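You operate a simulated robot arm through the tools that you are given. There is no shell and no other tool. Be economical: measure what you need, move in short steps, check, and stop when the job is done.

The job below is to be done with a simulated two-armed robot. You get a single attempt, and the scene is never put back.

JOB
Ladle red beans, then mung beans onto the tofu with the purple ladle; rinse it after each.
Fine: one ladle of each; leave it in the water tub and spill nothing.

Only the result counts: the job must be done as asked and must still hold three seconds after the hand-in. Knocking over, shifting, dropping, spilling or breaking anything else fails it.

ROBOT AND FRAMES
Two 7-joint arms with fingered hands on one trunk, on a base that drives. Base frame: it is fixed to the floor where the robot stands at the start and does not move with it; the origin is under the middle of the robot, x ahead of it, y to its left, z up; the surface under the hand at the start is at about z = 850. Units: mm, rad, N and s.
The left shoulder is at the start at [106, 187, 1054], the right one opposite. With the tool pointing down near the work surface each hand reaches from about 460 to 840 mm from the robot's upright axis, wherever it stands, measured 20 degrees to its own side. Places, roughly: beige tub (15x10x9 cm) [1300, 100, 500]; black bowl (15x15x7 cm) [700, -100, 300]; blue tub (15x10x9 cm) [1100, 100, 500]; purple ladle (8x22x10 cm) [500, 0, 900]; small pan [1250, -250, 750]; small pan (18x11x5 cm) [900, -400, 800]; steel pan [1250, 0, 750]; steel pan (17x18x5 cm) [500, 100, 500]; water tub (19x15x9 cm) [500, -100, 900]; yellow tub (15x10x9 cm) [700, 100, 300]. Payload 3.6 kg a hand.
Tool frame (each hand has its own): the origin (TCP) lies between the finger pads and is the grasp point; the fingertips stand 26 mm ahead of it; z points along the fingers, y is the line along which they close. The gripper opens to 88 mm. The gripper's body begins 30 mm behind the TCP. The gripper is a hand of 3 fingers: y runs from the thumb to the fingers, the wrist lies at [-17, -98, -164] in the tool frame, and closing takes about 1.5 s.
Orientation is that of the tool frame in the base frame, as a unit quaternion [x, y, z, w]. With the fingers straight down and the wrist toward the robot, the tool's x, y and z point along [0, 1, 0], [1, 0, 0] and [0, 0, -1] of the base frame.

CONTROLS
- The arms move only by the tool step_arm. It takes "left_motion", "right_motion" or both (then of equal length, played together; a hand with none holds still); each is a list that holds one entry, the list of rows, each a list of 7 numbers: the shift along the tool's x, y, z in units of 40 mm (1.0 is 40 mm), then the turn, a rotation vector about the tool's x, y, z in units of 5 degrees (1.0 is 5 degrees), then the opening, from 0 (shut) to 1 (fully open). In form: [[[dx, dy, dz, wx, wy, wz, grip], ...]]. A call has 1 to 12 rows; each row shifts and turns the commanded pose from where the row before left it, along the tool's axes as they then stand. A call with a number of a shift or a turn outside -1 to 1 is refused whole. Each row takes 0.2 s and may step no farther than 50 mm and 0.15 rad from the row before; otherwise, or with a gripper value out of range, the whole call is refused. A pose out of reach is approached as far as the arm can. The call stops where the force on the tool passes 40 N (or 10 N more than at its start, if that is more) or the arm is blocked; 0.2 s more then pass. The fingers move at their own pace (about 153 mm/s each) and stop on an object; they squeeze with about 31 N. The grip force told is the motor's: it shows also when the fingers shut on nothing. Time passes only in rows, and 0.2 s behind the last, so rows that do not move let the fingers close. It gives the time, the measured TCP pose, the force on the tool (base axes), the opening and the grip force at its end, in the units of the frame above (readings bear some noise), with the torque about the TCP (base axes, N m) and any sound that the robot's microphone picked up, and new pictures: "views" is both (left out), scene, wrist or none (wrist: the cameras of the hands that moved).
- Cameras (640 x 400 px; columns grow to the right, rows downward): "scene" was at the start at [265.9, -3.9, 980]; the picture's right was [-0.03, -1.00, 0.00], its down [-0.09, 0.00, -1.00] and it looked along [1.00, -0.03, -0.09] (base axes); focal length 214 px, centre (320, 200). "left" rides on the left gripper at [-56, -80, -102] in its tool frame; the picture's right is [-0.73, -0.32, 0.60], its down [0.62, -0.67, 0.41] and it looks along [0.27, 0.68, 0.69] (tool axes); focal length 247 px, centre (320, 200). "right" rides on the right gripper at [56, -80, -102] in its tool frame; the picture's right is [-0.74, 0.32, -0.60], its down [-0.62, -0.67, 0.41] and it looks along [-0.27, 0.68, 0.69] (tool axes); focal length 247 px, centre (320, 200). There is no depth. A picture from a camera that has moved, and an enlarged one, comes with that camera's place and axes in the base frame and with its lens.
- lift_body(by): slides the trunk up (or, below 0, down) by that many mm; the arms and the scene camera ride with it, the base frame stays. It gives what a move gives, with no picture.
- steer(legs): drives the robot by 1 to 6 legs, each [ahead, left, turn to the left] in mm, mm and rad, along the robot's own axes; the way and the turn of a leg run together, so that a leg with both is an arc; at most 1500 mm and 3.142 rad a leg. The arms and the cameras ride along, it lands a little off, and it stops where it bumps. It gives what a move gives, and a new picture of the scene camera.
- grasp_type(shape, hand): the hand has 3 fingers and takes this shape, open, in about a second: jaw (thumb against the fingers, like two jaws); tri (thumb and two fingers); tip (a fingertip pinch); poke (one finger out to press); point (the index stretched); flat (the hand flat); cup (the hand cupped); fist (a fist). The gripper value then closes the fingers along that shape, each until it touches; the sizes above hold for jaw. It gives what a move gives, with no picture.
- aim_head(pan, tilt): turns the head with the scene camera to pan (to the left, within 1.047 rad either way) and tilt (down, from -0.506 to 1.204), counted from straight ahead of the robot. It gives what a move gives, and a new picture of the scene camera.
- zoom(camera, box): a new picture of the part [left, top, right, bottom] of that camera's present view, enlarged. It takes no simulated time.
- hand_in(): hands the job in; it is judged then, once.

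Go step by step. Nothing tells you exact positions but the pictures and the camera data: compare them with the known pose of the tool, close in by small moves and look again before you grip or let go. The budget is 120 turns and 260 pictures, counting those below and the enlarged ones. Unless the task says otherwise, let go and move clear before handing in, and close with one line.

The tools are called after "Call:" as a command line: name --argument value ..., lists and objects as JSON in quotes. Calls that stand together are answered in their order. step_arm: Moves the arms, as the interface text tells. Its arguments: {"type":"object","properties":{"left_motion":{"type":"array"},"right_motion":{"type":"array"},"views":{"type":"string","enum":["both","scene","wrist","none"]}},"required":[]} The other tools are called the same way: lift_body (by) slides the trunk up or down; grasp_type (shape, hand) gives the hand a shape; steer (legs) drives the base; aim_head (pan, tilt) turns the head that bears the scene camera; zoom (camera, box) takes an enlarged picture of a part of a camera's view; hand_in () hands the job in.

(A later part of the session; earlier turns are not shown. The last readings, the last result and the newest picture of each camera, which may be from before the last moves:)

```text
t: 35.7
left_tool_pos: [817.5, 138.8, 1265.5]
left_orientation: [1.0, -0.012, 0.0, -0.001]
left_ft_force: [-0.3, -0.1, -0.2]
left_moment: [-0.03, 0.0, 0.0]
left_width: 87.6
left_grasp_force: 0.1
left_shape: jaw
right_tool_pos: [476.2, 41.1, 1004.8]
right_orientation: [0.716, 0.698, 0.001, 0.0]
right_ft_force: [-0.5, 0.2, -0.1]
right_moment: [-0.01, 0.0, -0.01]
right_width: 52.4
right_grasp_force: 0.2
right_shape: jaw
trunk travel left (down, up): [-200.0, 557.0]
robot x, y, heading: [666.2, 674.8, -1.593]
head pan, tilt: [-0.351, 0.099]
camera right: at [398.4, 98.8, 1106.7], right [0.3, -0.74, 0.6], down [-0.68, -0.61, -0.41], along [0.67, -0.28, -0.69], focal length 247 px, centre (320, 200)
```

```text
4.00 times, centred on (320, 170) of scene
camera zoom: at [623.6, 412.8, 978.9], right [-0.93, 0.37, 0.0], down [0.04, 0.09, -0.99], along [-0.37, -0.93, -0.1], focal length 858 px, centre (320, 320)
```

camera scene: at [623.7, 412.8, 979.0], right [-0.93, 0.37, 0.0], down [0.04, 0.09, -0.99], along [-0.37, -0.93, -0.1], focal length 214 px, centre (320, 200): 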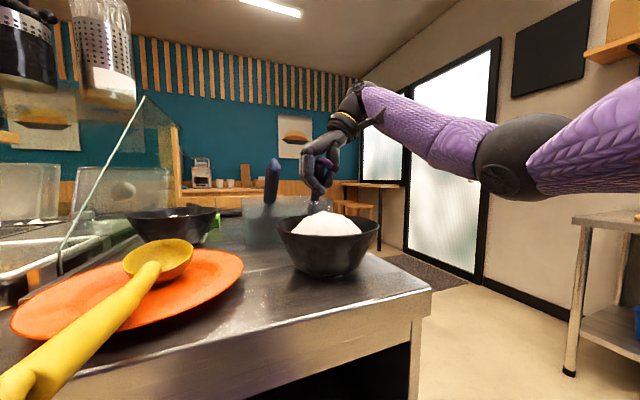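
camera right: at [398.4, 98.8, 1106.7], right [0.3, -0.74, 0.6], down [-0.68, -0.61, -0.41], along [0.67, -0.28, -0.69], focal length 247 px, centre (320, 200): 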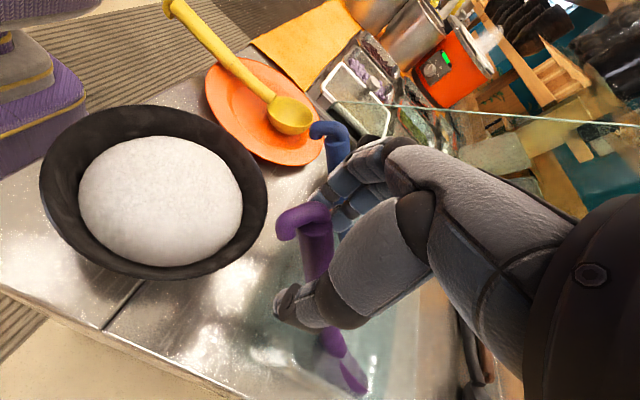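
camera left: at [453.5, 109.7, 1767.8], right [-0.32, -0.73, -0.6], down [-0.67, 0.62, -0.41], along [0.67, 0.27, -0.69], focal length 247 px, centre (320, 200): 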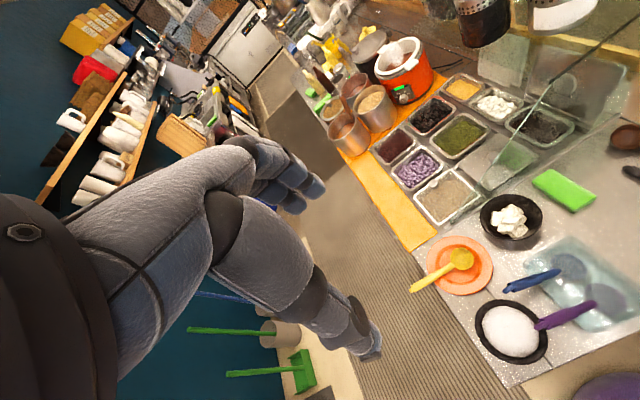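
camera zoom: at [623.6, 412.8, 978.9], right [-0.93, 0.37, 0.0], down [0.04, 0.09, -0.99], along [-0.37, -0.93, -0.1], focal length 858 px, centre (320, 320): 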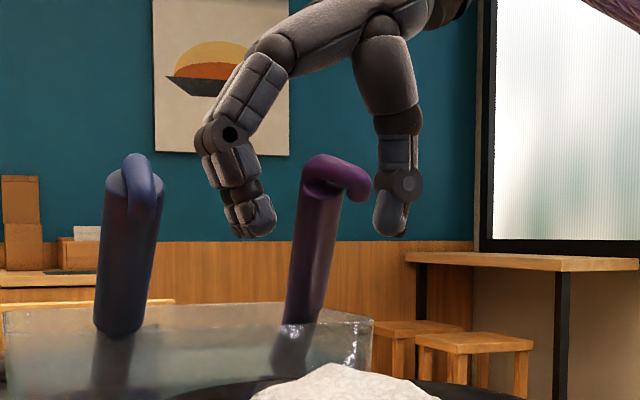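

Call:
step_arm --right_motion '[[[0, 0, 0.15, 0, 0, 0, 0.6], [0, 0, 0, 0, 0, 0, 0.4], [0, 0, 0, 0, 0, 0, 0.2], [0, 0, 0, 0, 0, 0, 0], [0, 0, 0, 0, 0, 0, 0], [0, 0, 0, 0, 0, 0, 0]]]' --views "wrist"

Call:
zoom --camera "scene" --box '[260, 120, 380, 220]'

```text
t: 37.1
left_tool_pos: [817.3, 138.8, 1265.1]
left_orientation: [1.0, -0.012, 0.0, -0.001]
left_ft_force: [0.6, 0.3, -0.4]
left_moment: [0.02, -0.02, -0.02]
left_width: 87.5
left_grasp_force: 0.0
left_shape: jaw
right_tool_pos: [476.6, 41.9, 999.1]
right_orientation: [0.716, 0.698, 0.001, 0.0]
right_ft_force: [1.3, -0.6, 0.4]
right_moment: [-0.05, -0.1, 0.11]
right_width: 13.4
right_grasp_force: 30.9
right_shape: jaw
trunk travel left (down, up): [-200.0, 557.0]
robot x, y, heading: [660.4, 677.5, -1.599]
head pan, tilt: [-0.351, 0.099]
camera right: at [397.8, 99.3, 1101.0], right [0.3, -0.74, 0.6], down [-0.68, -0.61, -0.41], along [0.67, -0.28, -0.69], focal length 247 px, centre (320, 200)
```

right: 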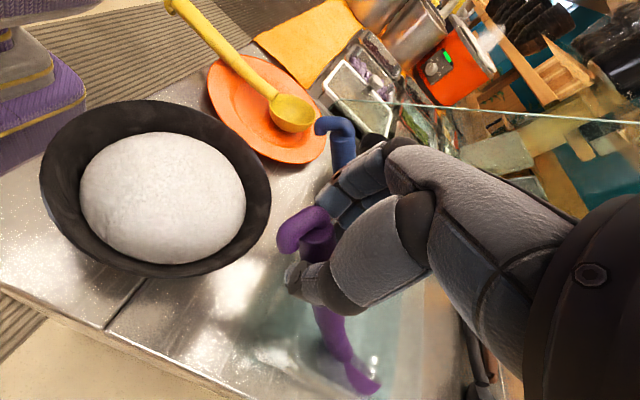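

```text
4.00 times, centred on (320, 170) of scene
camera zoom: at [623.8, 412.8, 979.0], right [-0.93, 0.37, 0.0], down [0.04, 0.09, -0.99], along [-0.37, -0.93, -0.1], focal length 858 px, centre (320, 320)
```

zoom: 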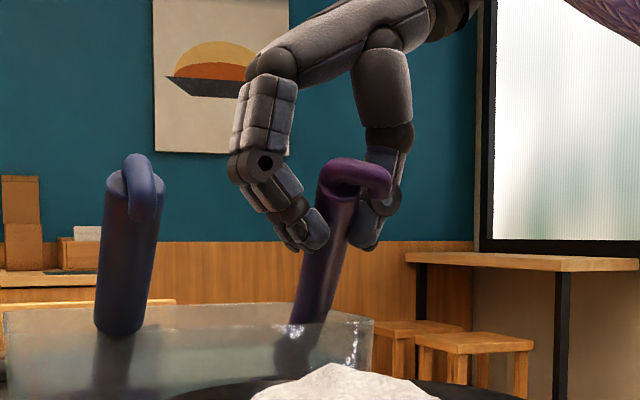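

The handle is now pinched (13 mm between the tips), though the ladle has rolled a little about its handle. I'll lift it slowly and look.

Call:
step_arm --right_motion '[[[0, 0, -0.5, 0, 0, 0, 0], [0, 0, -0.5, 0, 0, 0, 0], [0, 0, -0.5, 0, 0, 0, 0], [0, 0, -0.5, 0, 0, 0, 0], [0, 0, 0, 0, 0, 0, 0]]]' --views "both"

Call:
zoom --camera "scene" --box '[220, 100, 420, 260]'

Call:
zoom --camera "right" --box '[260, 120, 460, 400]'

```text
t: 38.3
left_tool_pos: [817.1, 139.2, 1263.6]
left_orientation: [1.0, -0.012, 0.0, -0.001]
left_ft_force: [0.5, -0.3, 0.3]
left_moment: [0.03, 0.0, -0.02]
left_width: 87.9
left_grasp_force: 0.0
left_shape: jaw
right_tool_pos: [476.7, 41.1, 1077.3]
right_orientation: [0.716, 0.698, 0.0, 0.0]
right_ft_force: [0.9, 0.3, 0.5]
right_moment: [-0.09, -0.09, 0.13]
right_width: 13.7
right_grasp_force: 30.9
right_shape: jaw
trunk travel left (down, up): [-200.0, 557.0]
robot x, y, heading: [663.6, 678.7, -1.598]
head pan, tilt: [-0.351, 0.099]
camera scene: at [623.8, 412.9, 979.0], right [-0.93, 0.37, 0.0], down [0.04, 0.09, -0.99], along [-0.37, -0.93, -0.1], focal length 214 px, centre (320, 200)
camera right: at [397.7, 99.7, 1179.3], right [0.3, -0.74, 0.6], down [-0.68, -0.61, -0.41], along [0.67, -0.28, -0.69], focal length 247 px, centre (320, 200)
```

scene: 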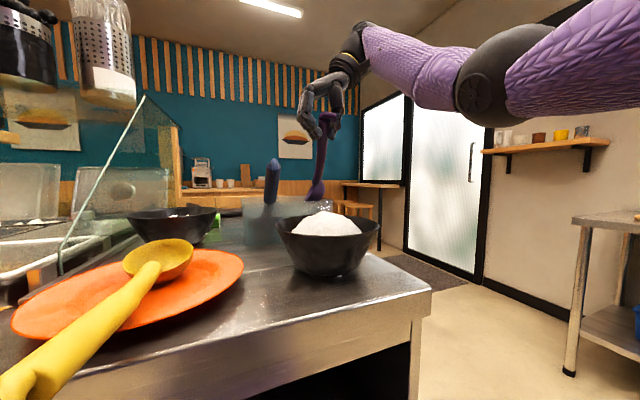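
right: 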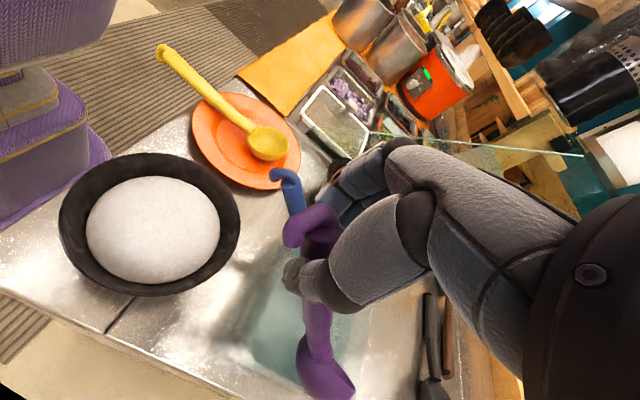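

```text
2.50 times, centred on (320, 180) of scene
camera zoom: at [623.8, 412.9, 979.0], right [-0.93, 0.37, 0.0], down [0.04, 0.09, -0.99], along [-0.37, -0.93, -0.1], focal length 536 px, centre (320, 250)
```

zoom: 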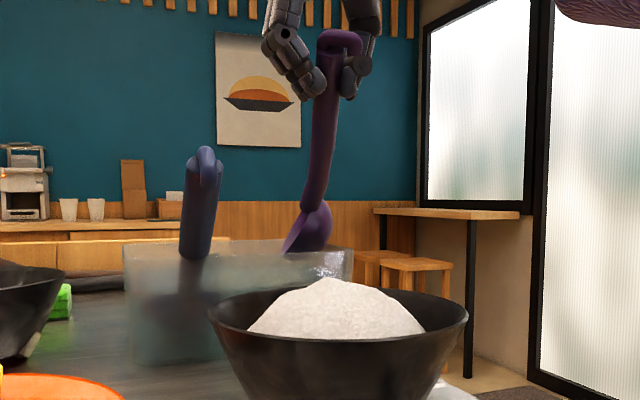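

```text
1.43 times, centred on (360, 260) of right
camera zoom: at [397.7, 99.7, 1179.3], right [0.3, -0.74, 0.6], down [-0.68, -0.61, -0.41], along [0.67, -0.28, -0.69], focal length 353 px, centre (263, 114)
```

zoom: 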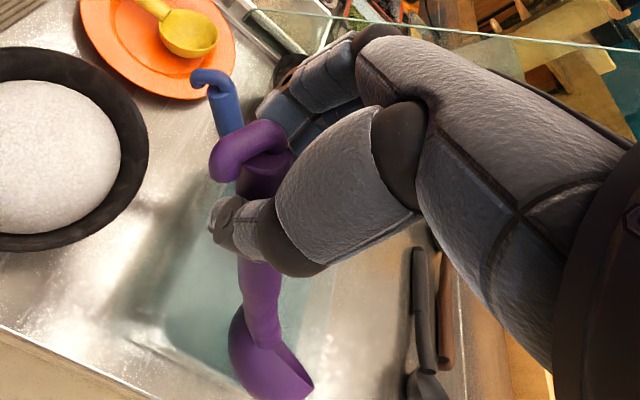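

The ladle is held, with neck near (447, -50, 970). Its opening has rolled roughly 40° towards +x, so I'll raise it a little and roll the hand to level it.

Call:
step_arm --right_motion '[[[0, 0, -0.5, 0, 0, 0, 0], [0, 0, 0, -1, -0.3, 0.33, 0], [0, 0, 0, -1, -0.3, 0.33, 0], [0, 0, 0, -1, -0.3, 0.33, 0], [0, 0, 0, -1, -0.3, 0.33, 0], [0, 0, 0, -1, -0.3, 0.33, 0], [0, 0, 0, -1, -0.3, 0.33, 0]]]' --views "both"

Call:
zoom --camera "scene" --box '[220, 80, 420, 240]'

```text
t: 39.9
left_tool_pos: [816.5, 137.6, 1264.8]
left_orientation: [1.0, -0.012, 0.0, 0.0]
left_ft_force: [0.3, 0.0, 0.0]
left_moment: [-0.03, -0.01, -0.02]
left_width: 87.8
left_grasp_force: 0.1
left_shape: jaw
right_tool_pos: [477.4, 42.2, 1098.6]
right_orientation: [0.747, 0.608, 0.127, 0.239]
right_ft_force: [0.3, 0.0, -0.2]
right_moment: [0.03, 0.01, 0.03]
right_width: 13.2
right_grasp_force: 31.4
right_shape: jaw
trunk travel left (down, up): [-200.0, 557.0]
robot x, y, heading: [665.7, 679.7, -1.599]
head pan, tilt: [-0.351, 0.099]
camera scene: at [623.6, 412.8, 979.0], right [-0.93, 0.37, 0.0], down [0.04, 0.09, -0.99], along [-0.37, -0.93, -0.1], focal length 214 px, centre (320, 200)
camera right: at [373.0, 129.9, 1138.7], right [-0.19, -0.63, 0.75], down [-0.51, -0.59, -0.63], along [0.84, -0.5, -0.21], focal length 247 px, centre (320, 200)
```

scene: 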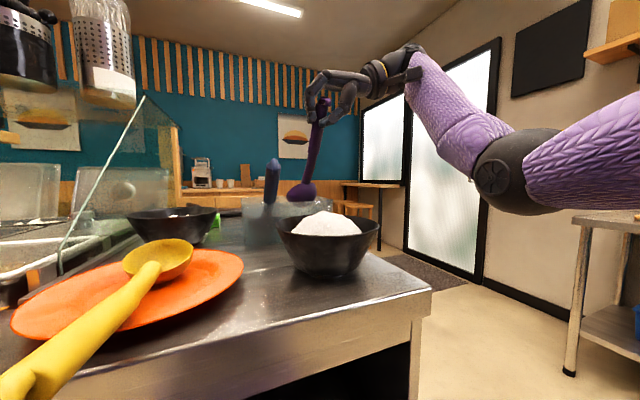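
right: 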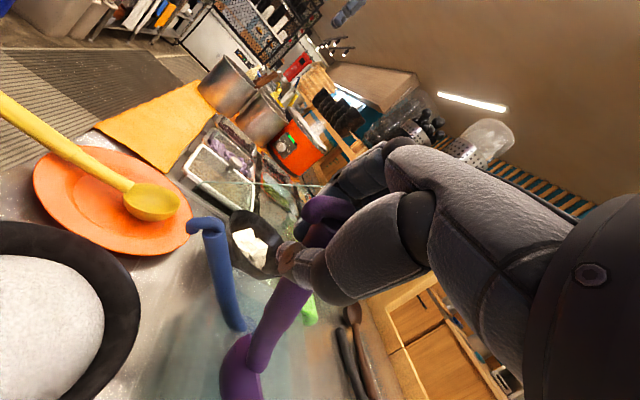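

```text
2.50 times, centred on (320, 160) of scene
camera zoom: at [623.6, 412.8, 979.0], right [-0.93, 0.37, 0.0], down [0.04, 0.09, -0.99], along [-0.37, -0.93, -0.1], focal length 536 px, centre (320, 300)
```

zoom: 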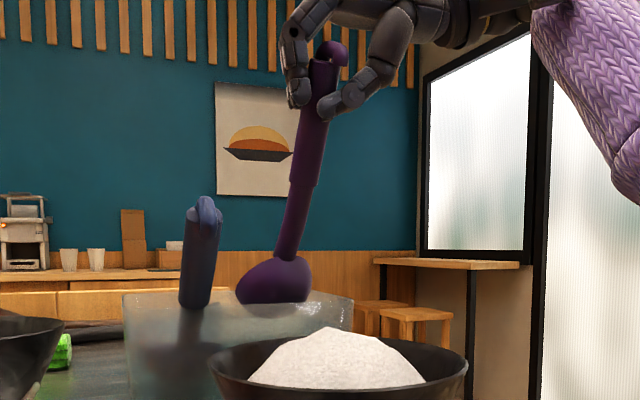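

Call:
zoom --camera "left" --box '[480, 0, 640, 120]'

```text
3.33 times, centred on (560, 60) of left
camera zoom: at [762.8, 218.8, 1367.6], right [-0.73, 0.34, -0.6], down [0.64, 0.65, -0.41], along [0.25, -0.68, -0.69], focal length 823 px, centre (-480, 667)
```

zoom: 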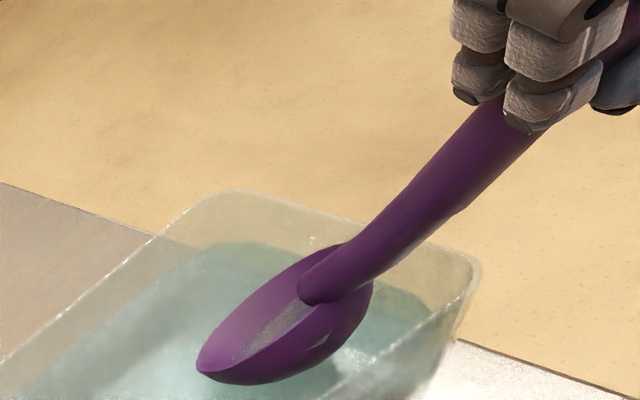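

From the left wrist camera the ladle opens forward and up, with the rim pitched about 32° nose-down and the roll almost right, which suits scooping. I'll raise the trunk to clear everything, back off a little and drive along to the red beans.

Call:
lift_body --by 120

Call:
steer --legs '[[-150, 0, 0.027], [0, 790, 0]]'

Call:
aim_head --pan -0.3 --tilt 0.45

Call:
step_arm --left_motion '[[[0, 0, 0, 0, 0, 0, 1]]]' --right_motion '[[[0, 0, 0, 0, 0, 0, 0]]]' --views "wrist"

```text
t: 41.4
left_tool_pos: [816.5, 136.5, 1384.2]
left_orientation: [1.0, -0.011, 0.0, 0.0]
left_ft_force: [-0.5, -0.5, 0.4]
left_moment: [0.01, 0.02, 0.01]
left_width: 87.9
left_grasp_force: 0.1
left_shape: jaw
right_tool_pos: [476.1, 42.3, 1217.7]
right_orientation: [0.747, 0.608, 0.126, 0.238]
right_ft_force: [0.7, 0.4, -1.0]
right_moment: [0.01, -0.04, -0.03]
right_width: 12.7
right_grasp_force: 31.1
right_shape: jaw
trunk travel left (down, up): [-320.0, 437.0]
robot x, y, heading: [666.4, 676.4, -1.593]
head pan, tilt: [-0.351, 0.099]
```

```text
t: 46.6
left_tool_pos: [1625.7, 298.7, 1384.0]
left_orientation: [1.0, 0.001, 0.0, -0.001]
left_ft_force: [-0.5, 0.7, -0.9]
left_moment: [-0.05, 0.03, 0.0]
left_width: 87.7
left_grasp_force: 0.1
left_shape: jaw
right_tool_pos: [1288.6, 194.3, 1219.6]
right_orientation: [0.738, 0.618, 0.128, 0.237]
right_ft_force: [0.2, 0.5, -0.5]
right_moment: [0.05, -0.03, 0.03]
right_width: 13.1
right_grasp_force: 31.5
right_shape: jaw
trunk travel left (down, up): [-320.0, 437.0]
robot x, y, heading: [1460.1, 830.1, -1.572]
head pan, tilt: [-0.351, 0.099]
camera scene: at [1425.3, 589.4, 1110.1], right [-0.94, 0.34, 0.0], down [0.03, 0.09, -0.99], along [-0.34, -0.93, -0.1], focal length 214 px, centre (320, 200)
```

scene: 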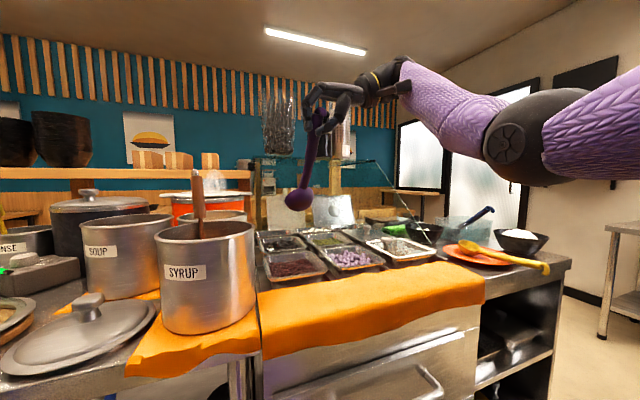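

```text
t: 47.5
left_tool_pos: [1625.2, 299.4, 1385.0]
left_orientation: [1.0, 0.0, -0.001, -0.001]
left_ft_force: [-0.2, -0.5, 0.0]
left_moment: [-0.02, 0.0, 0.0]
left_width: 87.7
left_grasp_force: 0.0
left_shape: jaw
right_tool_pos: [1287.1, 192.7, 1218.5]
right_orientation: [0.739, 0.618, 0.128, 0.237]
right_ft_force: [0.2, 0.3, 0.3]
right_moment: [0.02, -0.03, 0.04]
right_width: 12.8
right_grasp_force: 31.1
right_shape: jaw
trunk travel left (down, up): [-320.0, 437.0]
robot x, y, heading: [1459.3, 828.7, -1.567]
head pan, tilt: [-0.3, 0.45]
camera scene: at [1429.4, 588.0, 1077.5], right [-0.96, 0.3, 0.0], down [0.13, 0.42, -0.9], along [-0.27, -0.86, -0.43], focal length 214 px, centre (320, 200)
```

scene: 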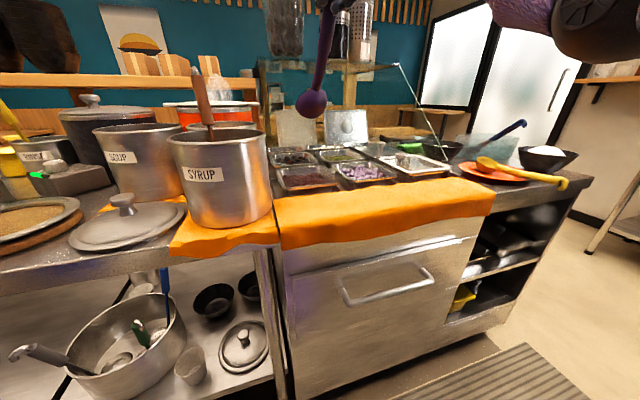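

```text
t: 47.9
left_tool_pos: [1625.6, 298.0, 1383.7]
left_orientation: [1.0, 0.0, 0.0, -0.001]
left_ft_force: [1.0, -0.3, -0.5]
left_moment: [-0.02, -0.04, -0.01]
left_width: 87.9
left_grasp_force: 0.1
left_shape: jaw
right_tool_pos: [1287.1, 194.2, 1218.9]
right_orientation: [0.739, 0.618, 0.127, 0.237]
right_ft_force: [-0.3, 0.8, -0.8]
right_moment: [0.02, 0.0, -0.03]
right_width: 13.0
right_grasp_force: 31.2
right_shape: jaw
trunk travel left (down, up): [-320.0, 437.0]
robot x, y, heading: [1459.0, 831.0, -1.572]
head pan, tilt: [-0.3, 0.45]
camera right: at [1181.8, 278.4, 1259.1], right [-0.17, -0.64, 0.75], down [-0.5, -0.6, -0.63], along [0.85, -0.48, -0.22], focal length 247 px, centre (320, 200)
camera left: at [1569.0, 377.7, 1487.7], right [-0.73, 0.32, -0.6], down [0.62, 0.67, -0.41], along [0.27, -0.67, -0.69], focal length 247 px, centre (320, 200)
```

right: 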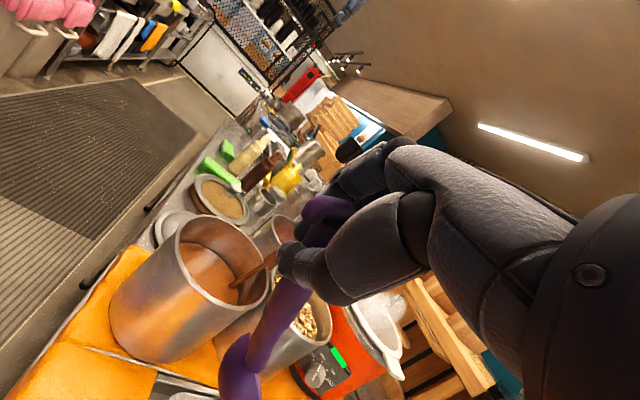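
left: 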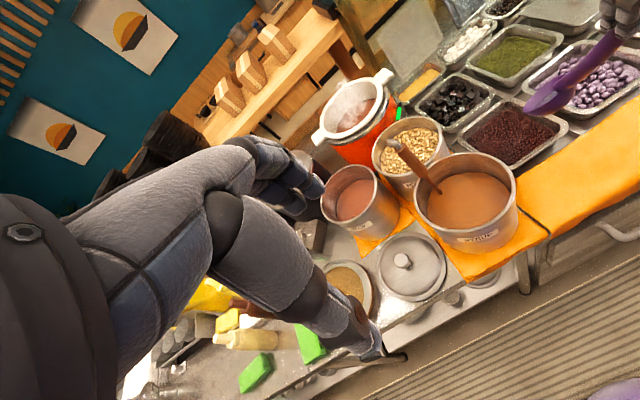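

Call:
zoom --camera "left" --box '[400, 0, 640, 180]'

Call:
zoom --camera "scene" --box '[240, 60, 460, 220]'

```text
2.22 times, centred on (520, 90) of left
camera zoom: at [1569.0, 377.7, 1487.7], right [-0.73, 0.32, -0.6], down [0.62, 0.67, -0.41], along [0.27, -0.67, -0.69], focal length 549 px, centre (-124, 444)
```

zoom: 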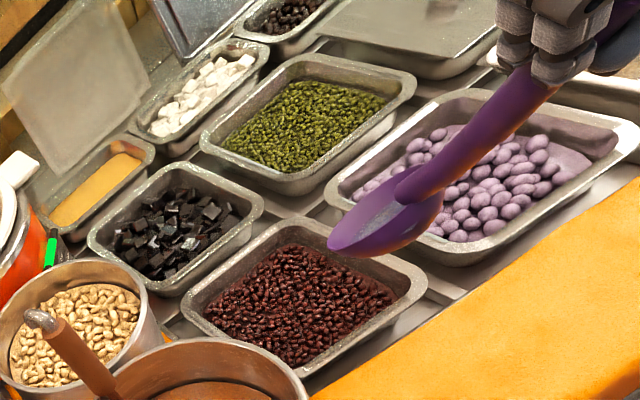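

```text
2.50 times, centred on (350, 140) of scene
camera zoom: at [1429.3, 588.0, 1077.4], right [-0.96, 0.3, 0.0], down [0.13, 0.42, -0.9], along [-0.27, -0.86, -0.44], focal length 536 px, centre (245, 350)
```

zoom: 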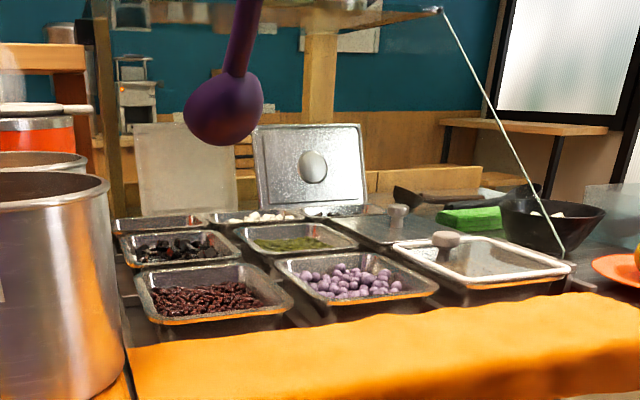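

The red tray centre is at about (1294, 12) with rim z≈870, and the ladle bowl is at (1299, 109, 1055). I'll lower the trunk and bring the bowl over the near half of the tray.

Call:
lift_body --by -120

Call:
step_arm --right_motion '[[[-0.78, 0.1, 0.155, 0, 0, 0, 0], [-0.78, 0.1, 0.155, 0, 0, 0, 0], [0.05, -0.25, 0.43, 0, 0, 0, 0]]]' --views "scene"

Call:
zoom --camera "left" --box '[400, 0, 640, 180]'

Call:
aim_head --pan -0.2 --tilt 0.2

Call:
zoom --camera "scene" --box '[220, 80, 440, 240]'

```text
t: 49.4
left_tool_pos: [1624.6, 298.7, 1264.6]
left_orientation: [1.0, 0.0, 0.0, 0.0]
left_ft_force: [0.2, -0.1, 0.0]
left_moment: [-0.01, 0.02, 0.01]
left_width: 87.5
left_grasp_force: 0.0
left_shape: jaw
right_tool_pos: [1287.7, 195.6, 1100.1]
right_orientation: [0.739, 0.617, 0.128, 0.238]
right_ft_force: [0.2, 0.6, -1.6]
right_moment: [0.05, 0.04, -0.03]
right_width: 12.8
right_grasp_force: 31.1
right_shape: jaw
trunk travel left (down, up): [-200.0, 557.0]
robot x, y, heading: [1459.9, 829.8, -1.575]
head pan, tilt: [-0.3, 0.45]
```

```text
t: 50.2
left_tool_pos: [1624.7, 297.5, 1264.4]
left_orientation: [1.0, 0.0, 0.0, -0.001]
left_ft_force: [-0.3, -0.1, -0.4]
left_moment: [0.03, -0.06, -0.02]
left_width: 87.6
left_grasp_force: 0.0
left_shape: jaw
right_tool_pos: [1287.9, 128.3, 1078.1]
right_orientation: [0.739, 0.617, 0.128, 0.238]
right_ft_force: [0.6, 0.3, -0.3]
right_moment: [0.03, 0.05, -0.01]
right_width: 12.8
right_grasp_force: 31.3
right_shape: jaw
trunk travel left (down, up): [-200.0, 557.0]
robot x, y, heading: [1462.9, 833.7, -1.57]
head pan, tilt: [-0.3, 0.45]
camera scene: at [1429.1, 566.3, 946.2], right [-0.96, 0.3, 0.0], down [0.13, 0.42, -0.9], along [-0.27, -0.86, -0.44], focal length 214 px, centre (320, 200)
```

scene: 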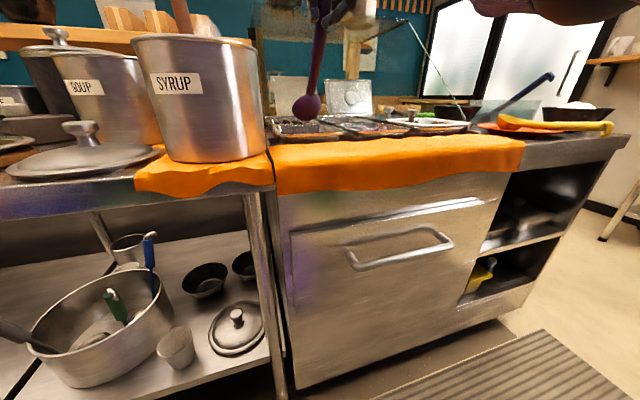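

```text
2.22 times, centred on (520, 90) of left
camera zoom: at [1568.6, 377.0, 1367.3], right [-0.73, 0.32, -0.6], down [0.62, 0.67, -0.41], along [0.27, -0.67, -0.69], focal length 549 px, centre (-124, 444)
```

zoom: 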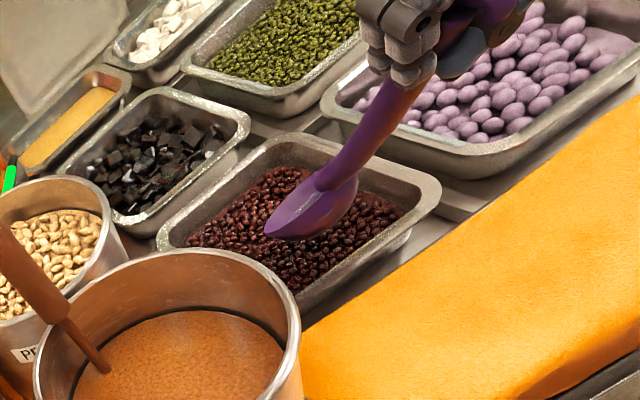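

```text
t: 50.9
left_tool_pos: [1624.7, 298.1, 1265.2]
left_orientation: [1.0, 0.0, 0.0, -0.001]
left_ft_force: [-0.2, 0.0, 0.2]
left_moment: [-0.05, -0.04, 0.03]
left_width: 87.7
left_grasp_force: 0.0
left_shape: jaw
right_tool_pos: [1287.8, 129.6, 1079.8]
right_orientation: [0.739, 0.618, 0.128, 0.237]
right_ft_force: [-0.3, -1.3, -0.3]
right_moment: [0.01, 0.03, -0.02]
right_width: 12.8
right_grasp_force: 31.4
right_shape: jaw
trunk travel left (down, up): [-200.0, 557.0]
robot x, y, heading: [1459.1, 832.1, -1.572]
head pan, tilt: [-0.201, 0.201]
camera scene: at [1437.9, 563.1, 969.5], right [-0.98, 0.2, 0.0], down [0.04, 0.2, -0.98], along [-0.2, -0.96, -0.2], focal length 214 px, centre (320, 200)
```

scene: 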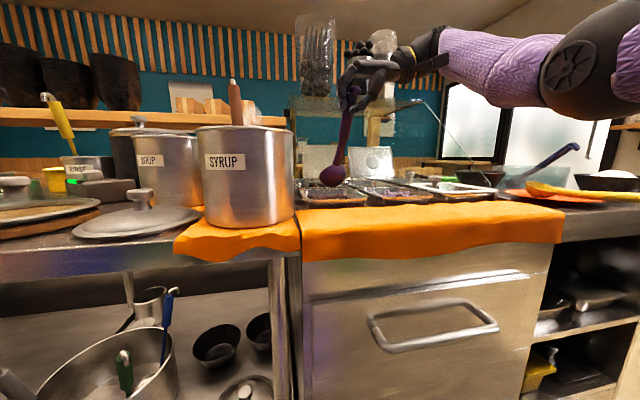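

```text
2.50 times, centred on (330, 160) of scene
camera zoom: at [1437.9, 563.1, 969.5], right [-0.98, 0.2, 0.0], down [0.04, 0.2, -0.98], along [-0.2, -0.96, -0.2], focal length 536 px, centre (295, 300)
```

zoom: 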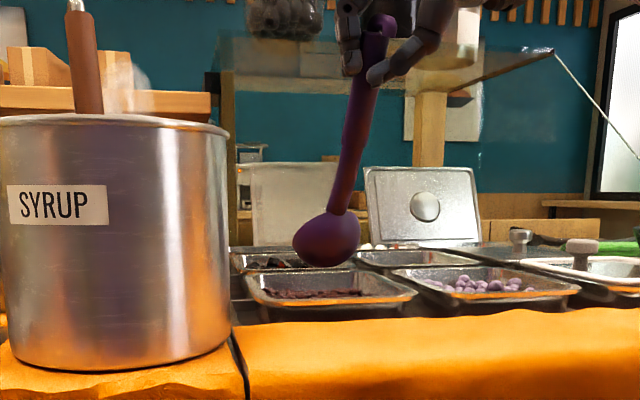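

Call:
step_arm --right_motion '[[[-0.155, -0.207, 0.433, 0, 0, 0, 0], [-0.155, -0.207, 0.433, 0, 0, 0, 0], [-0.155, -0.207, 0.433, 0, 0, 0, 0]]]' --views "none"

Call:
zoom --camera "left" --box '[420, 30, 600, 165]'

Call:
zoom --camera "scene" --box '[260, 120, 420, 220]'

```text
t: 51.7
left_tool_pos: [1625.2, 298.7, 1265.1]
left_orientation: [1.0, 0.0, 0.0, 0.0]
left_ft_force: [-0.2, 0.3, -0.8]
left_moment: [0.02, -0.02, 0.0]
left_width: 87.8
left_grasp_force: 0.0
left_shape: jaw
right_tool_pos: [1288.3, 104.3, 1025.0]
right_orientation: [0.739, 0.617, 0.128, 0.238]
right_ft_force: [-0.5, 1.9, -0.2]
right_moment: [0.03, 0.0, 0.01]
right_width: 12.6
right_grasp_force: 31.3
right_shape: jaw
trunk travel left (down, up): [-200.0, 557.0]
robot x, y, heading: [1461.3, 827.7, -1.57]
head pan, tilt: [-0.201, 0.201]
```

```text
2.96 times, centred on (510, 98) of left
camera zoom: at [1569.2, 377.8, 1367.7], right [-0.74, 0.32, -0.6], down [0.62, 0.67, -0.41], along [0.27, -0.67, -0.69], focal length 732 px, centre (-243, 504)
```

zoom: 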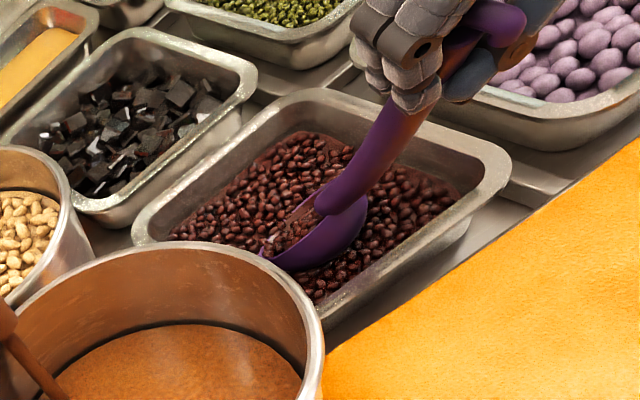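

```text
4.00 times, centred on (340, 170) of scene
camera zoom: at [1438.0, 563.2, 969.6], right [-0.98, 0.2, 0.0], down [0.04, 0.2, -0.98], along [-0.2, -0.96, -0.2], focal length 858 px, centre (240, 320)
```

zoom: 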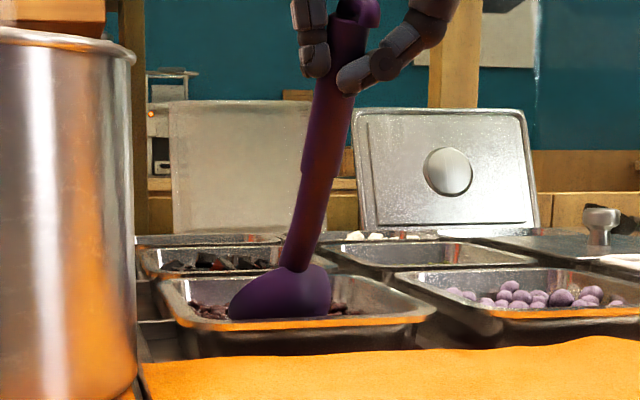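

The bowl is in the beans with only light force, and it is tilted steeper (about 50°) than I first thought. I'll push forward while pitching it up, then check partway.

Call:
step_arm --right_motion '[[[0.187, -0.183, 0.107, -0.523, -0.76, -0.387, 0], [0.187, -0.183, 0.107, -0.523, -0.76, -0.387, 0], [0.231, -0.203, 0.085, -0.523, -0.76, -0.387, 0], [0.231, -0.203, 0.085, -0.523, -0.76, -0.387, 0]]]' --views "none"

Call:
zoom --camera "left" --box '[420, 30, 600, 165]'

Call:
zoom --camera "scene" --box '[260, 120, 420, 220]'

```text
t: 52.7
left_tool_pos: [1625.8, 298.2, 1265.1]
left_orientation: [1.0, 0.0, 0.0, -0.001]
left_ft_force: [0.0, -0.6, -0.3]
left_moment: [-0.02, -0.03, 0.0]
left_width: 87.7
left_grasp_force: 0.0
left_shape: jaw
right_tool_pos: [1277.5, 134.6, 987.8]
right_orientation: [0.681, 0.615, 0.069, 0.392]
right_ft_force: [0.0, -0.6, -2.2]
right_moment: [0.08, 0.02, 0.0]
right_width: 12.7
right_grasp_force: 31.1
right_shape: jaw
trunk travel left (down, up): [-200.0, 557.0]
robot x, y, heading: [1460.1, 831.5, -1.571]
head pan, tilt: [-0.201, 0.201]
```

```text
2.96 times, centred on (510, 98) of left
camera zoom: at [1568.8, 377.5, 1367.6], right [-0.73, 0.32, -0.6], down [0.62, 0.67, -0.41], along [0.27, -0.67, -0.69], focal length 732 px, centre (-243, 504)
```

zoom: 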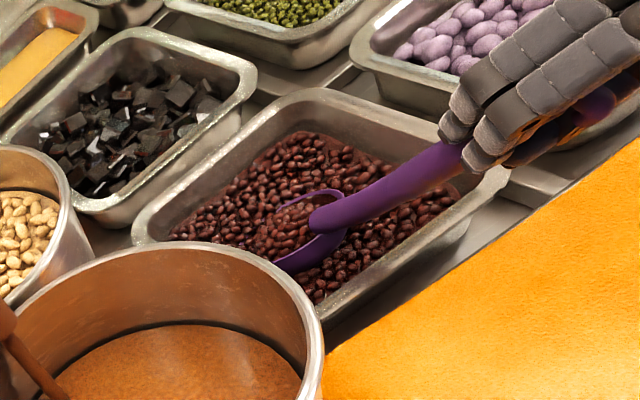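

```text
4.00 times, centred on (340, 170) of scene
camera zoom: at [1437.8, 563.0, 969.6], right [-0.98, 0.2, 0.0], down [0.04, 0.2, -0.98], along [-0.2, -0.96, -0.2], focal length 858 px, centre (240, 320)
```

zoom: 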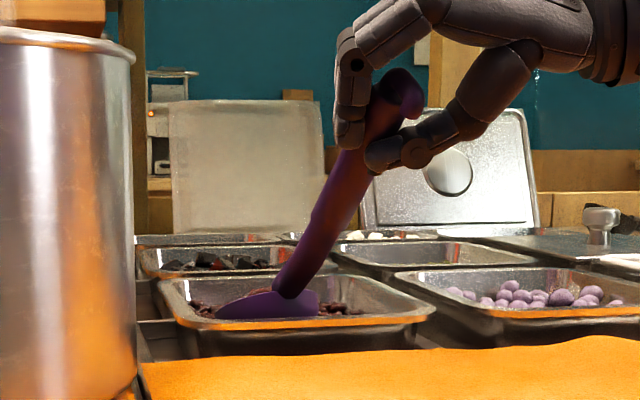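

The bowl is filled. I'll keep pitching it level while lifting out.

Call:
step_arm --right_motion '[[[0.256, -0.173, -0.005, -0.523, -0.76, -0.387, 0], [0.256, -0.173, -0.005, -0.523, -0.76, -0.387, 0], [0.194, -0.08, -0.106, -0.523, -0.76, -0.387, 0], [0.194, -0.08, -0.106, -0.523, -0.76, -0.387, 0]]]' --views "none"

Call:
zoom --camera "left" --box '[420, 30, 600, 165]'

Call:
zoom --camera "scene" --box '[260, 120, 420, 220]'

```text
t: 53.7
left_tool_pos: [1625.2, 298.2, 1265.1]
left_orientation: [1.0, 0.0, 0.0, -0.002]
left_ft_force: [0.5, 0.4, 0.0]
left_moment: [-0.02, -0.01, -0.01]
left_width: 87.7
left_grasp_force: 0.1
left_shape: jaw
right_tool_pos: [1267.8, 167.6, 960.9]
right_orientation: [0.603, 0.594, 0.006, 0.533]
right_ft_force: [0.5, 0.2, -1.3]
right_moment: [0.15, 0.03, 0.0]
right_width: 12.3
right_grasp_force: 30.9
right_shape: jaw
trunk travel left (down, up): [-200.0, 557.0]
robot x, y, heading: [1460.7, 832.5, -1.573]
head pan, tilt: [-0.201, 0.201]
```

```text
2.96 times, centred on (510, 98) of left
camera zoom: at [1568.9, 377.6, 1367.6], right [-0.73, 0.32, -0.6], down [0.62, 0.67, -0.41], along [0.27, -0.67, -0.69], focal length 732 px, centre (-243, 504)
```

zoom: 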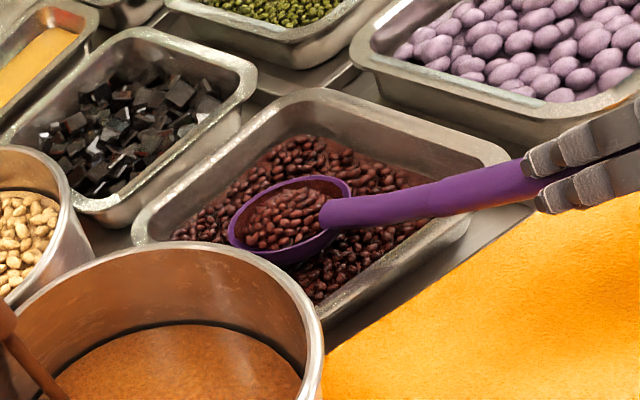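

```text
4.00 times, centred on (340, 170) of scene
camera zoom: at [1437.9, 563.1, 969.6], right [-0.98, 0.2, 0.0], down [0.04, 0.2, -0.98], along [-0.2, -0.96, -0.2], focal length 858 px, centre (240, 320)
```

zoom: 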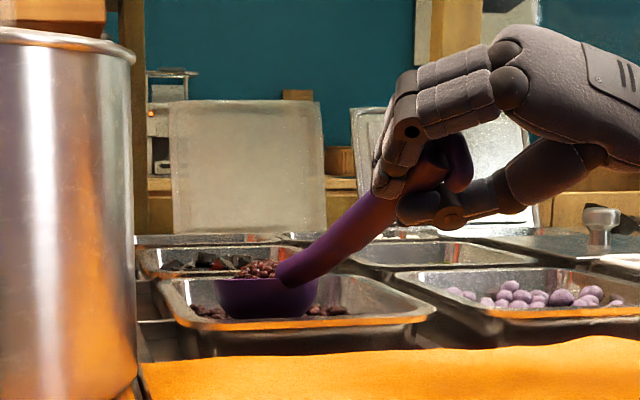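

The ladle is full and nearly level. One more small pitch-up, then lift out with the trunk.

Call:
step_arm --right_motion '[[[0.11, 0, -0.15, -0.523, -0.76, -0.387, 0], [0, 0, 0, 0, 0, 0, 0]]]' --views "none"

Call:
lift_body --by 60

Call:
zoom --camera "left" --box '[420, 30, 600, 165]'

Call:
zoom --camera "scene" --box '[260, 120, 420, 220]'

```text
t: 54.3
left_tool_pos: [1625.7, 298.2, 1265.1]
left_orientation: [1.0, 0.0, 0.0, -0.002]
left_ft_force: [-0.6, 0.1, -0.2]
left_moment: [-0.01, -0.04, 0.01]
left_width: 87.7
left_grasp_force: 0.1
left_shape: jaw
right_tool_pos: [1263.1, 174.5, 961.5]
right_orientation: [0.58, 0.585, -0.008, 0.566]
right_ft_force: [-0.7, 0.4, -1.3]
right_moment: [0.11, 0.04, -0.01]
right_width: 12.5
right_grasp_force: 31.1
right_shape: jaw
trunk travel left (down, up): [-200.0, 557.0]
robot x, y, heading: [1455.2, 828.2, -1.577]
head pan, tilt: [-0.201, 0.201]
```

```text
t: 55.3
left_tool_pos: [1626.1, 297.1, 1323.9]
left_orientation: [1.0, 0.001, 0.0, -0.001]
left_ft_force: [0.2, -0.5, -0.3]
left_moment: [0.02, 0.01, 0.02]
left_width: 87.7
left_grasp_force: 0.0
left_shape: jaw
right_tool_pos: [1263.8, 173.1, 1021.0]
right_orientation: [0.58, 0.586, -0.007, 0.565]
right_ft_force: [0.6, -0.1, -1.5]
right_moment: [0.11, 0.02, 0.01]
right_width: 12.6
right_grasp_force: 31.4
right_shape: jaw
trunk travel left (down, up): [-260.0, 497.0]
robot x, y, heading: [1456.2, 832.1, -1.57]
head pan, tilt: [-0.201, 0.201]
```

```text
2.96 times, centred on (510, 98) of left
camera zoom: at [1569.2, 376.3, 1426.9], right [-0.74, 0.32, -0.6], down [0.62, 0.67, -0.41], along [0.27, -0.67, -0.69], focal length 732 px, centre (-243, 504)
```

zoom: 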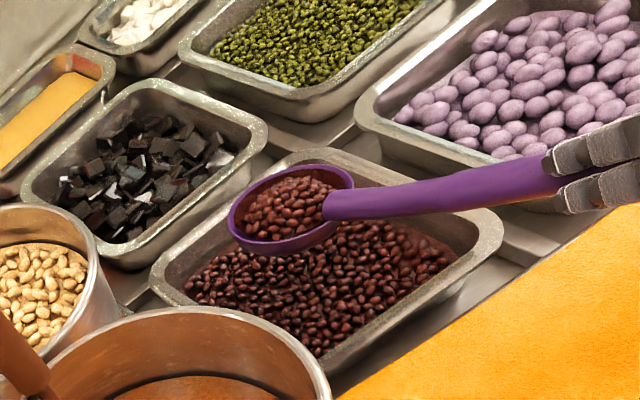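

```text
4.00 times, centred on (340, 170) of scene
camera zoom: at [1437.9, 573.9, 1035.0], right [-0.98, 0.2, 0.0], down [0.04, 0.2, -0.98], along [-0.2, -0.96, -0.2], focal length 858 px, centre (240, 320)
```

zoom: 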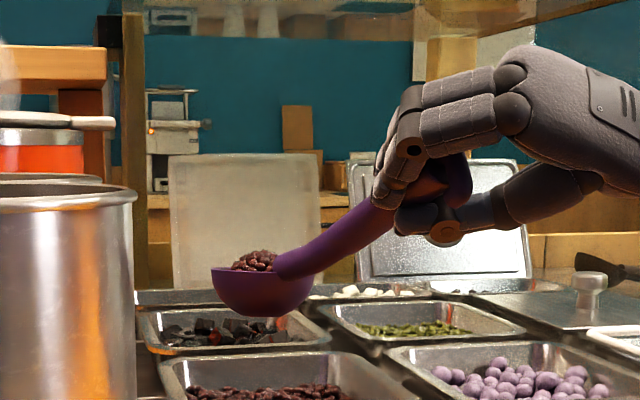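

The red beans are scooped cleanly and the bowl is level at (1307, 19, 941). I'll raise more, back off over the mat, then drive sideways towards the tofu.

Call:
lift_body --by 110

Call:
steer --legs '[[-150, 0, 0]]'

Call:
zoom --camera "left" --box '[420, 0, 640, 165]'

```text
t: 56.8
left_tool_pos: [1625.5, 296.7, 1432.9]
left_orientation: [1.0, 0.0, 0.0, 0.0]
left_ft_force: [0.5, -0.4, 0.1]
left_moment: [0.01, 0.01, 0.02]
left_width: 88.0
left_grasp_force: 0.1
left_shape: jaw
right_tool_pos: [1262.5, 172.8, 1130.4]
right_orientation: [0.581, 0.586, -0.008, 0.565]
right_ft_force: [0.3, -0.6, -0.8]
right_moment: [0.11, 0.03, 0.0]
right_width: 12.4
right_grasp_force: 31.2
right_shape: jaw
trunk travel left (down, up): [-370.0, 387.0]
robot x, y, heading: [1459.3, 826.8, -1.572]
head pan, tilt: [-0.201, 0.201]
```

```text
t: 58.1
left_tool_pos: [1623.1, 451.2, 1434.9]
left_orientation: [1.0, -0.003, 0.0, 0.0]
left_ft_force: [-0.3, 0.6, 1.2]
left_moment: [-0.05, 0.06, -0.03]
left_width: 87.7
left_grasp_force: 0.1
left_shape: jaw
right_tool_pos: [1260.4, 327.5, 1132.7]
right_orientation: [0.582, 0.584, -0.01, 0.566]
right_ft_force: [-0.5, 0.0, -0.7]
right_moment: [0.1, 0.03, -0.03]
right_width: 12.3
right_grasp_force: 31.0
right_shape: jaw
trunk travel left (down, up): [-370.0, 387.0]
robot x, y, heading: [1456.5, 983.0, -1.576]
head pan, tilt: [-0.201, 0.201]
camera scene: at [1437.1, 744.2, 1154.8], right [-0.98, 0.2, 0.0], down [0.04, 0.19, -0.98], along [-0.2, -0.96, -0.2], focal length 214 px, centre (320, 200)
```

scene: 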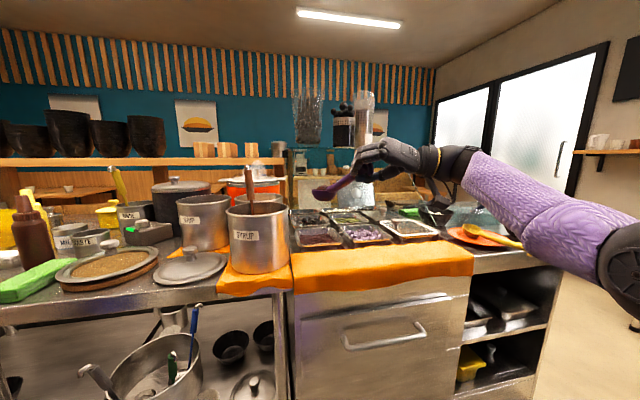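

```text
2.42 times, centred on (530, 82) of left
camera zoom: at [1567.1, 530.4, 1538.4], right [-0.73, 0.32, -0.6], down [0.63, 0.66, -0.41], along [0.26, -0.68, -0.69], focal length 599 px, centre (-189, 485)
```

zoom: 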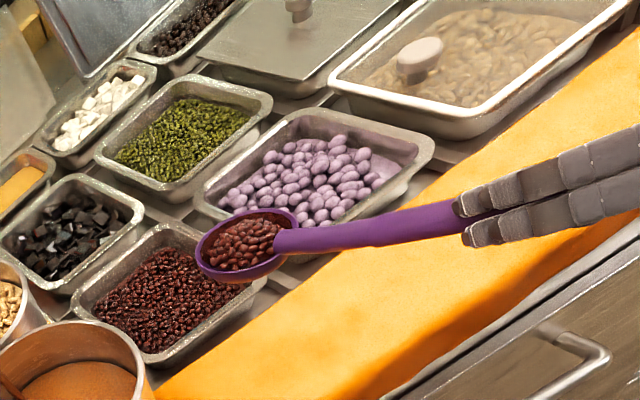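

Call:
steer --legs '[[0, -598, 0.004]]'

Call:
aim_head --pan -0.25 --tilt 0.4

Call:
zoom --camera "left" --box '[420, 0, 640, 165]'

```text
t: 61.4
left_tool_pos: [1043.3, 450.5, 1435.0]
left_orientation: [1.0, 0.001, -0.001, -0.001]
left_ft_force: [0.5, 0.1, 0.0]
left_moment: [-0.02, -0.02, 0.03]
left_width: 87.7
left_grasp_force: 0.1
left_shape: jaw
right_tool_pos: [680.9, 325.4, 1131.8]
right_orientation: [0.579, 0.587, -0.006, 0.566]
right_ft_force: [0.7, -0.5, -1.7]
right_moment: [0.12, 0.03, 0.01]
right_width: 12.3
right_grasp_force: 31.2
right_shape: jaw
trunk travel left (down, up): [-370.0, 387.0]
robot x, y, heading: [874.5, 986.2, -1.567]
head pan, tilt: [-0.201, 0.201]
camera scene: at [855.1, 743.4, 1154.4], right [-0.98, 0.2, 0.0], down [0.04, 0.2, -0.98], along [-0.19, -0.96, -0.2], focal length 214 px, centre (320, 200)
```

scene: 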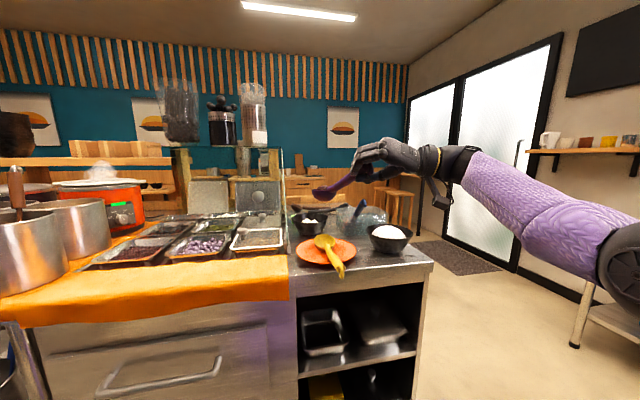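

```text
t: 62.2
left_tool_pos: [1044.0, 450.0, 1433.8]
left_orientation: [1.0, 0.002, 0.001, 0.0]
left_ft_force: [-0.4, -0.4, 0.3]
left_moment: [0.0, -0.02, 0.01]
left_width: 87.7
left_grasp_force: 0.0
left_shape: jaw
right_tool_pos: [682.9, 325.6, 1130.5]
right_orientation: [0.58, 0.586, -0.007, 0.565]
right_ft_force: [0.5, 0.5, -1.1]
right_moment: [0.1, 0.05, -0.01]
right_width: 12.3
right_grasp_force: 30.8
right_shape: jaw
trunk travel left (down, up): [-370.0, 387.0]
robot x, y, heading: [874.5, 984.9, -1.57]
head pan, tilt: [-0.25, 0.4]
camera scene: at [851.5, 744.9, 1136.0], right [-0.97, 0.24, 0.0], down [0.1, 0.38, -0.92], along [-0.23, -0.89, -0.39], focal length 214 px, centre (320, 200)
```

scene: 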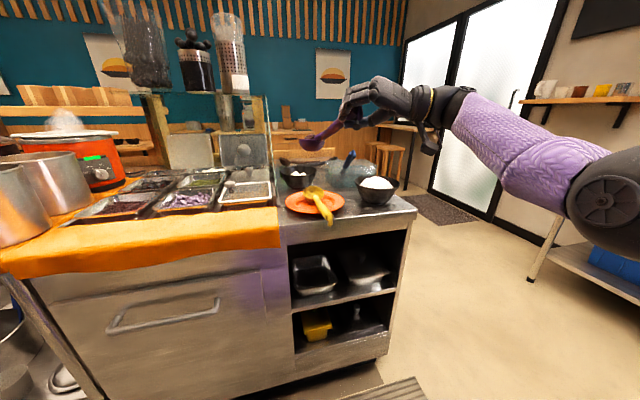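

```text
2.42 times, centred on (530, 82) of left
camera zoom: at [987.6, 529.9, 1537.7], right [-0.74, 0.32, -0.6], down [0.62, 0.67, -0.41], along [0.27, -0.67, -0.69], focal length 599 px, centre (-189, 485)
```

zoom: 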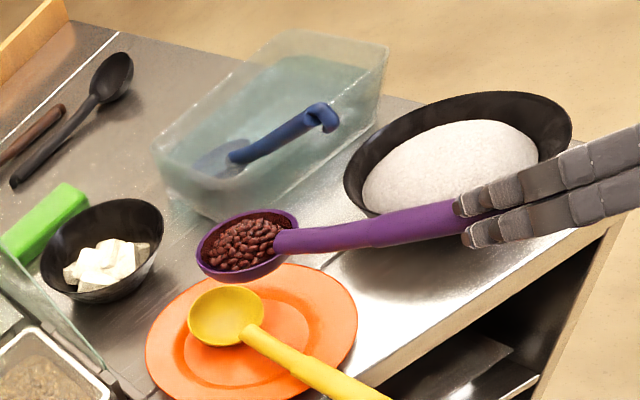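

The ladle is at about (725, 171, 1050) and the tofu bowl centre about (735, -62) with rim z≈915. I'll drive forward so the ladle sits over it, still high.

Call:
steer --legs '[[233, -13, 0]]'

Call:
zoom --camera "left" --box '[420, 0, 640, 165]'

Call:
zoom --camera "scene" --box '[240, 60, 460, 220]'

```text
t: 63.9
left_tool_pos: [1035.0, 214.4, 1434.0]
left_orientation: [1.0, 0.005, 0.0, -0.001]
left_ft_force: [-0.4, -0.5, 0.9]
left_moment: [0.01, -0.03, -0.01]
left_width: 87.5
left_grasp_force: 0.1
left_shape: jaw
right_tool_pos: [672.9, 88.2, 1130.8]
right_orientation: [0.579, 0.587, -0.006, 0.566]
right_ft_force: [0.6, -0.6, -1.1]
right_moment: [0.11, 0.04, 0.0]
right_width: 12.2
right_grasp_force: 30.8
right_shape: jaw
trunk travel left (down, up): [-370.0, 387.0]
robot x, y, heading: [860.5, 746.2, -1.566]
head pan, tilt: [-0.25, 0.4]
camera scene: at [840.8, 508.0, 1135.6], right [-0.97, 0.24, 0.0], down [0.09, 0.38, -0.92], along [-0.22, -0.89, -0.39], focal length 214 px, centre (320, 200)
```

scene: 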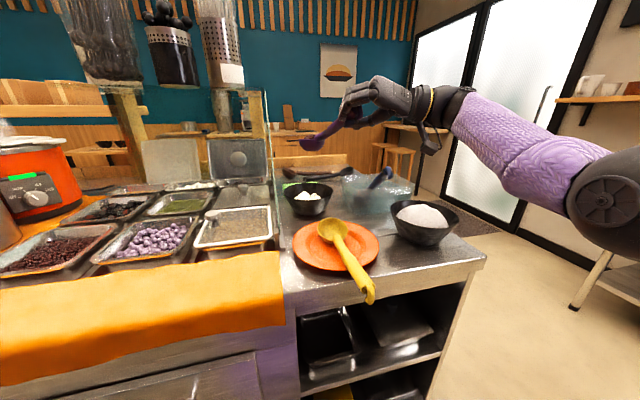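

```text
2.42 times, centred on (530, 82) of left
camera zoom: at [977.9, 293.2, 1537.2], right [-0.74, 0.31, -0.6], down [0.62, 0.67, -0.41], along [0.27, -0.67, -0.69], focal length 599 px, centre (-189, 485)
```

zoom: 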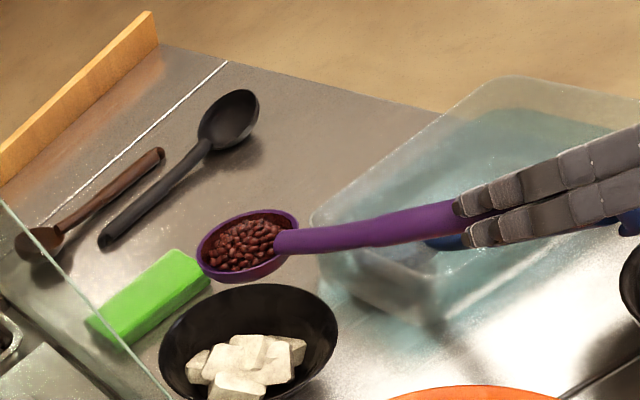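

```text
2.50 times, centred on (350, 140) of scene
camera zoom: at [840.8, 508.0, 1135.6], right [-0.97, 0.24, 0.0], down [0.09, 0.38, -0.92], along [-0.22, -0.89, -0.39], focal length 536 px, centre (245, 350)
```

zoom: 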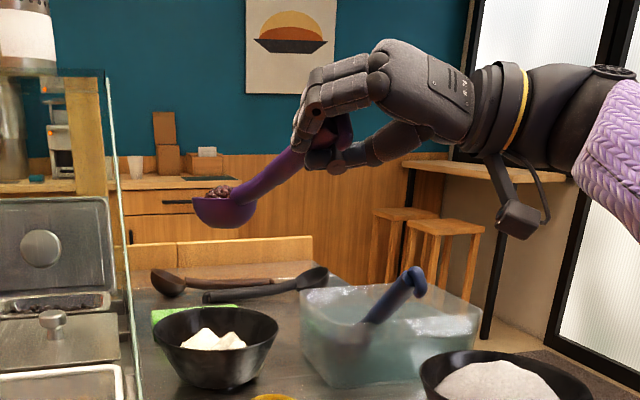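

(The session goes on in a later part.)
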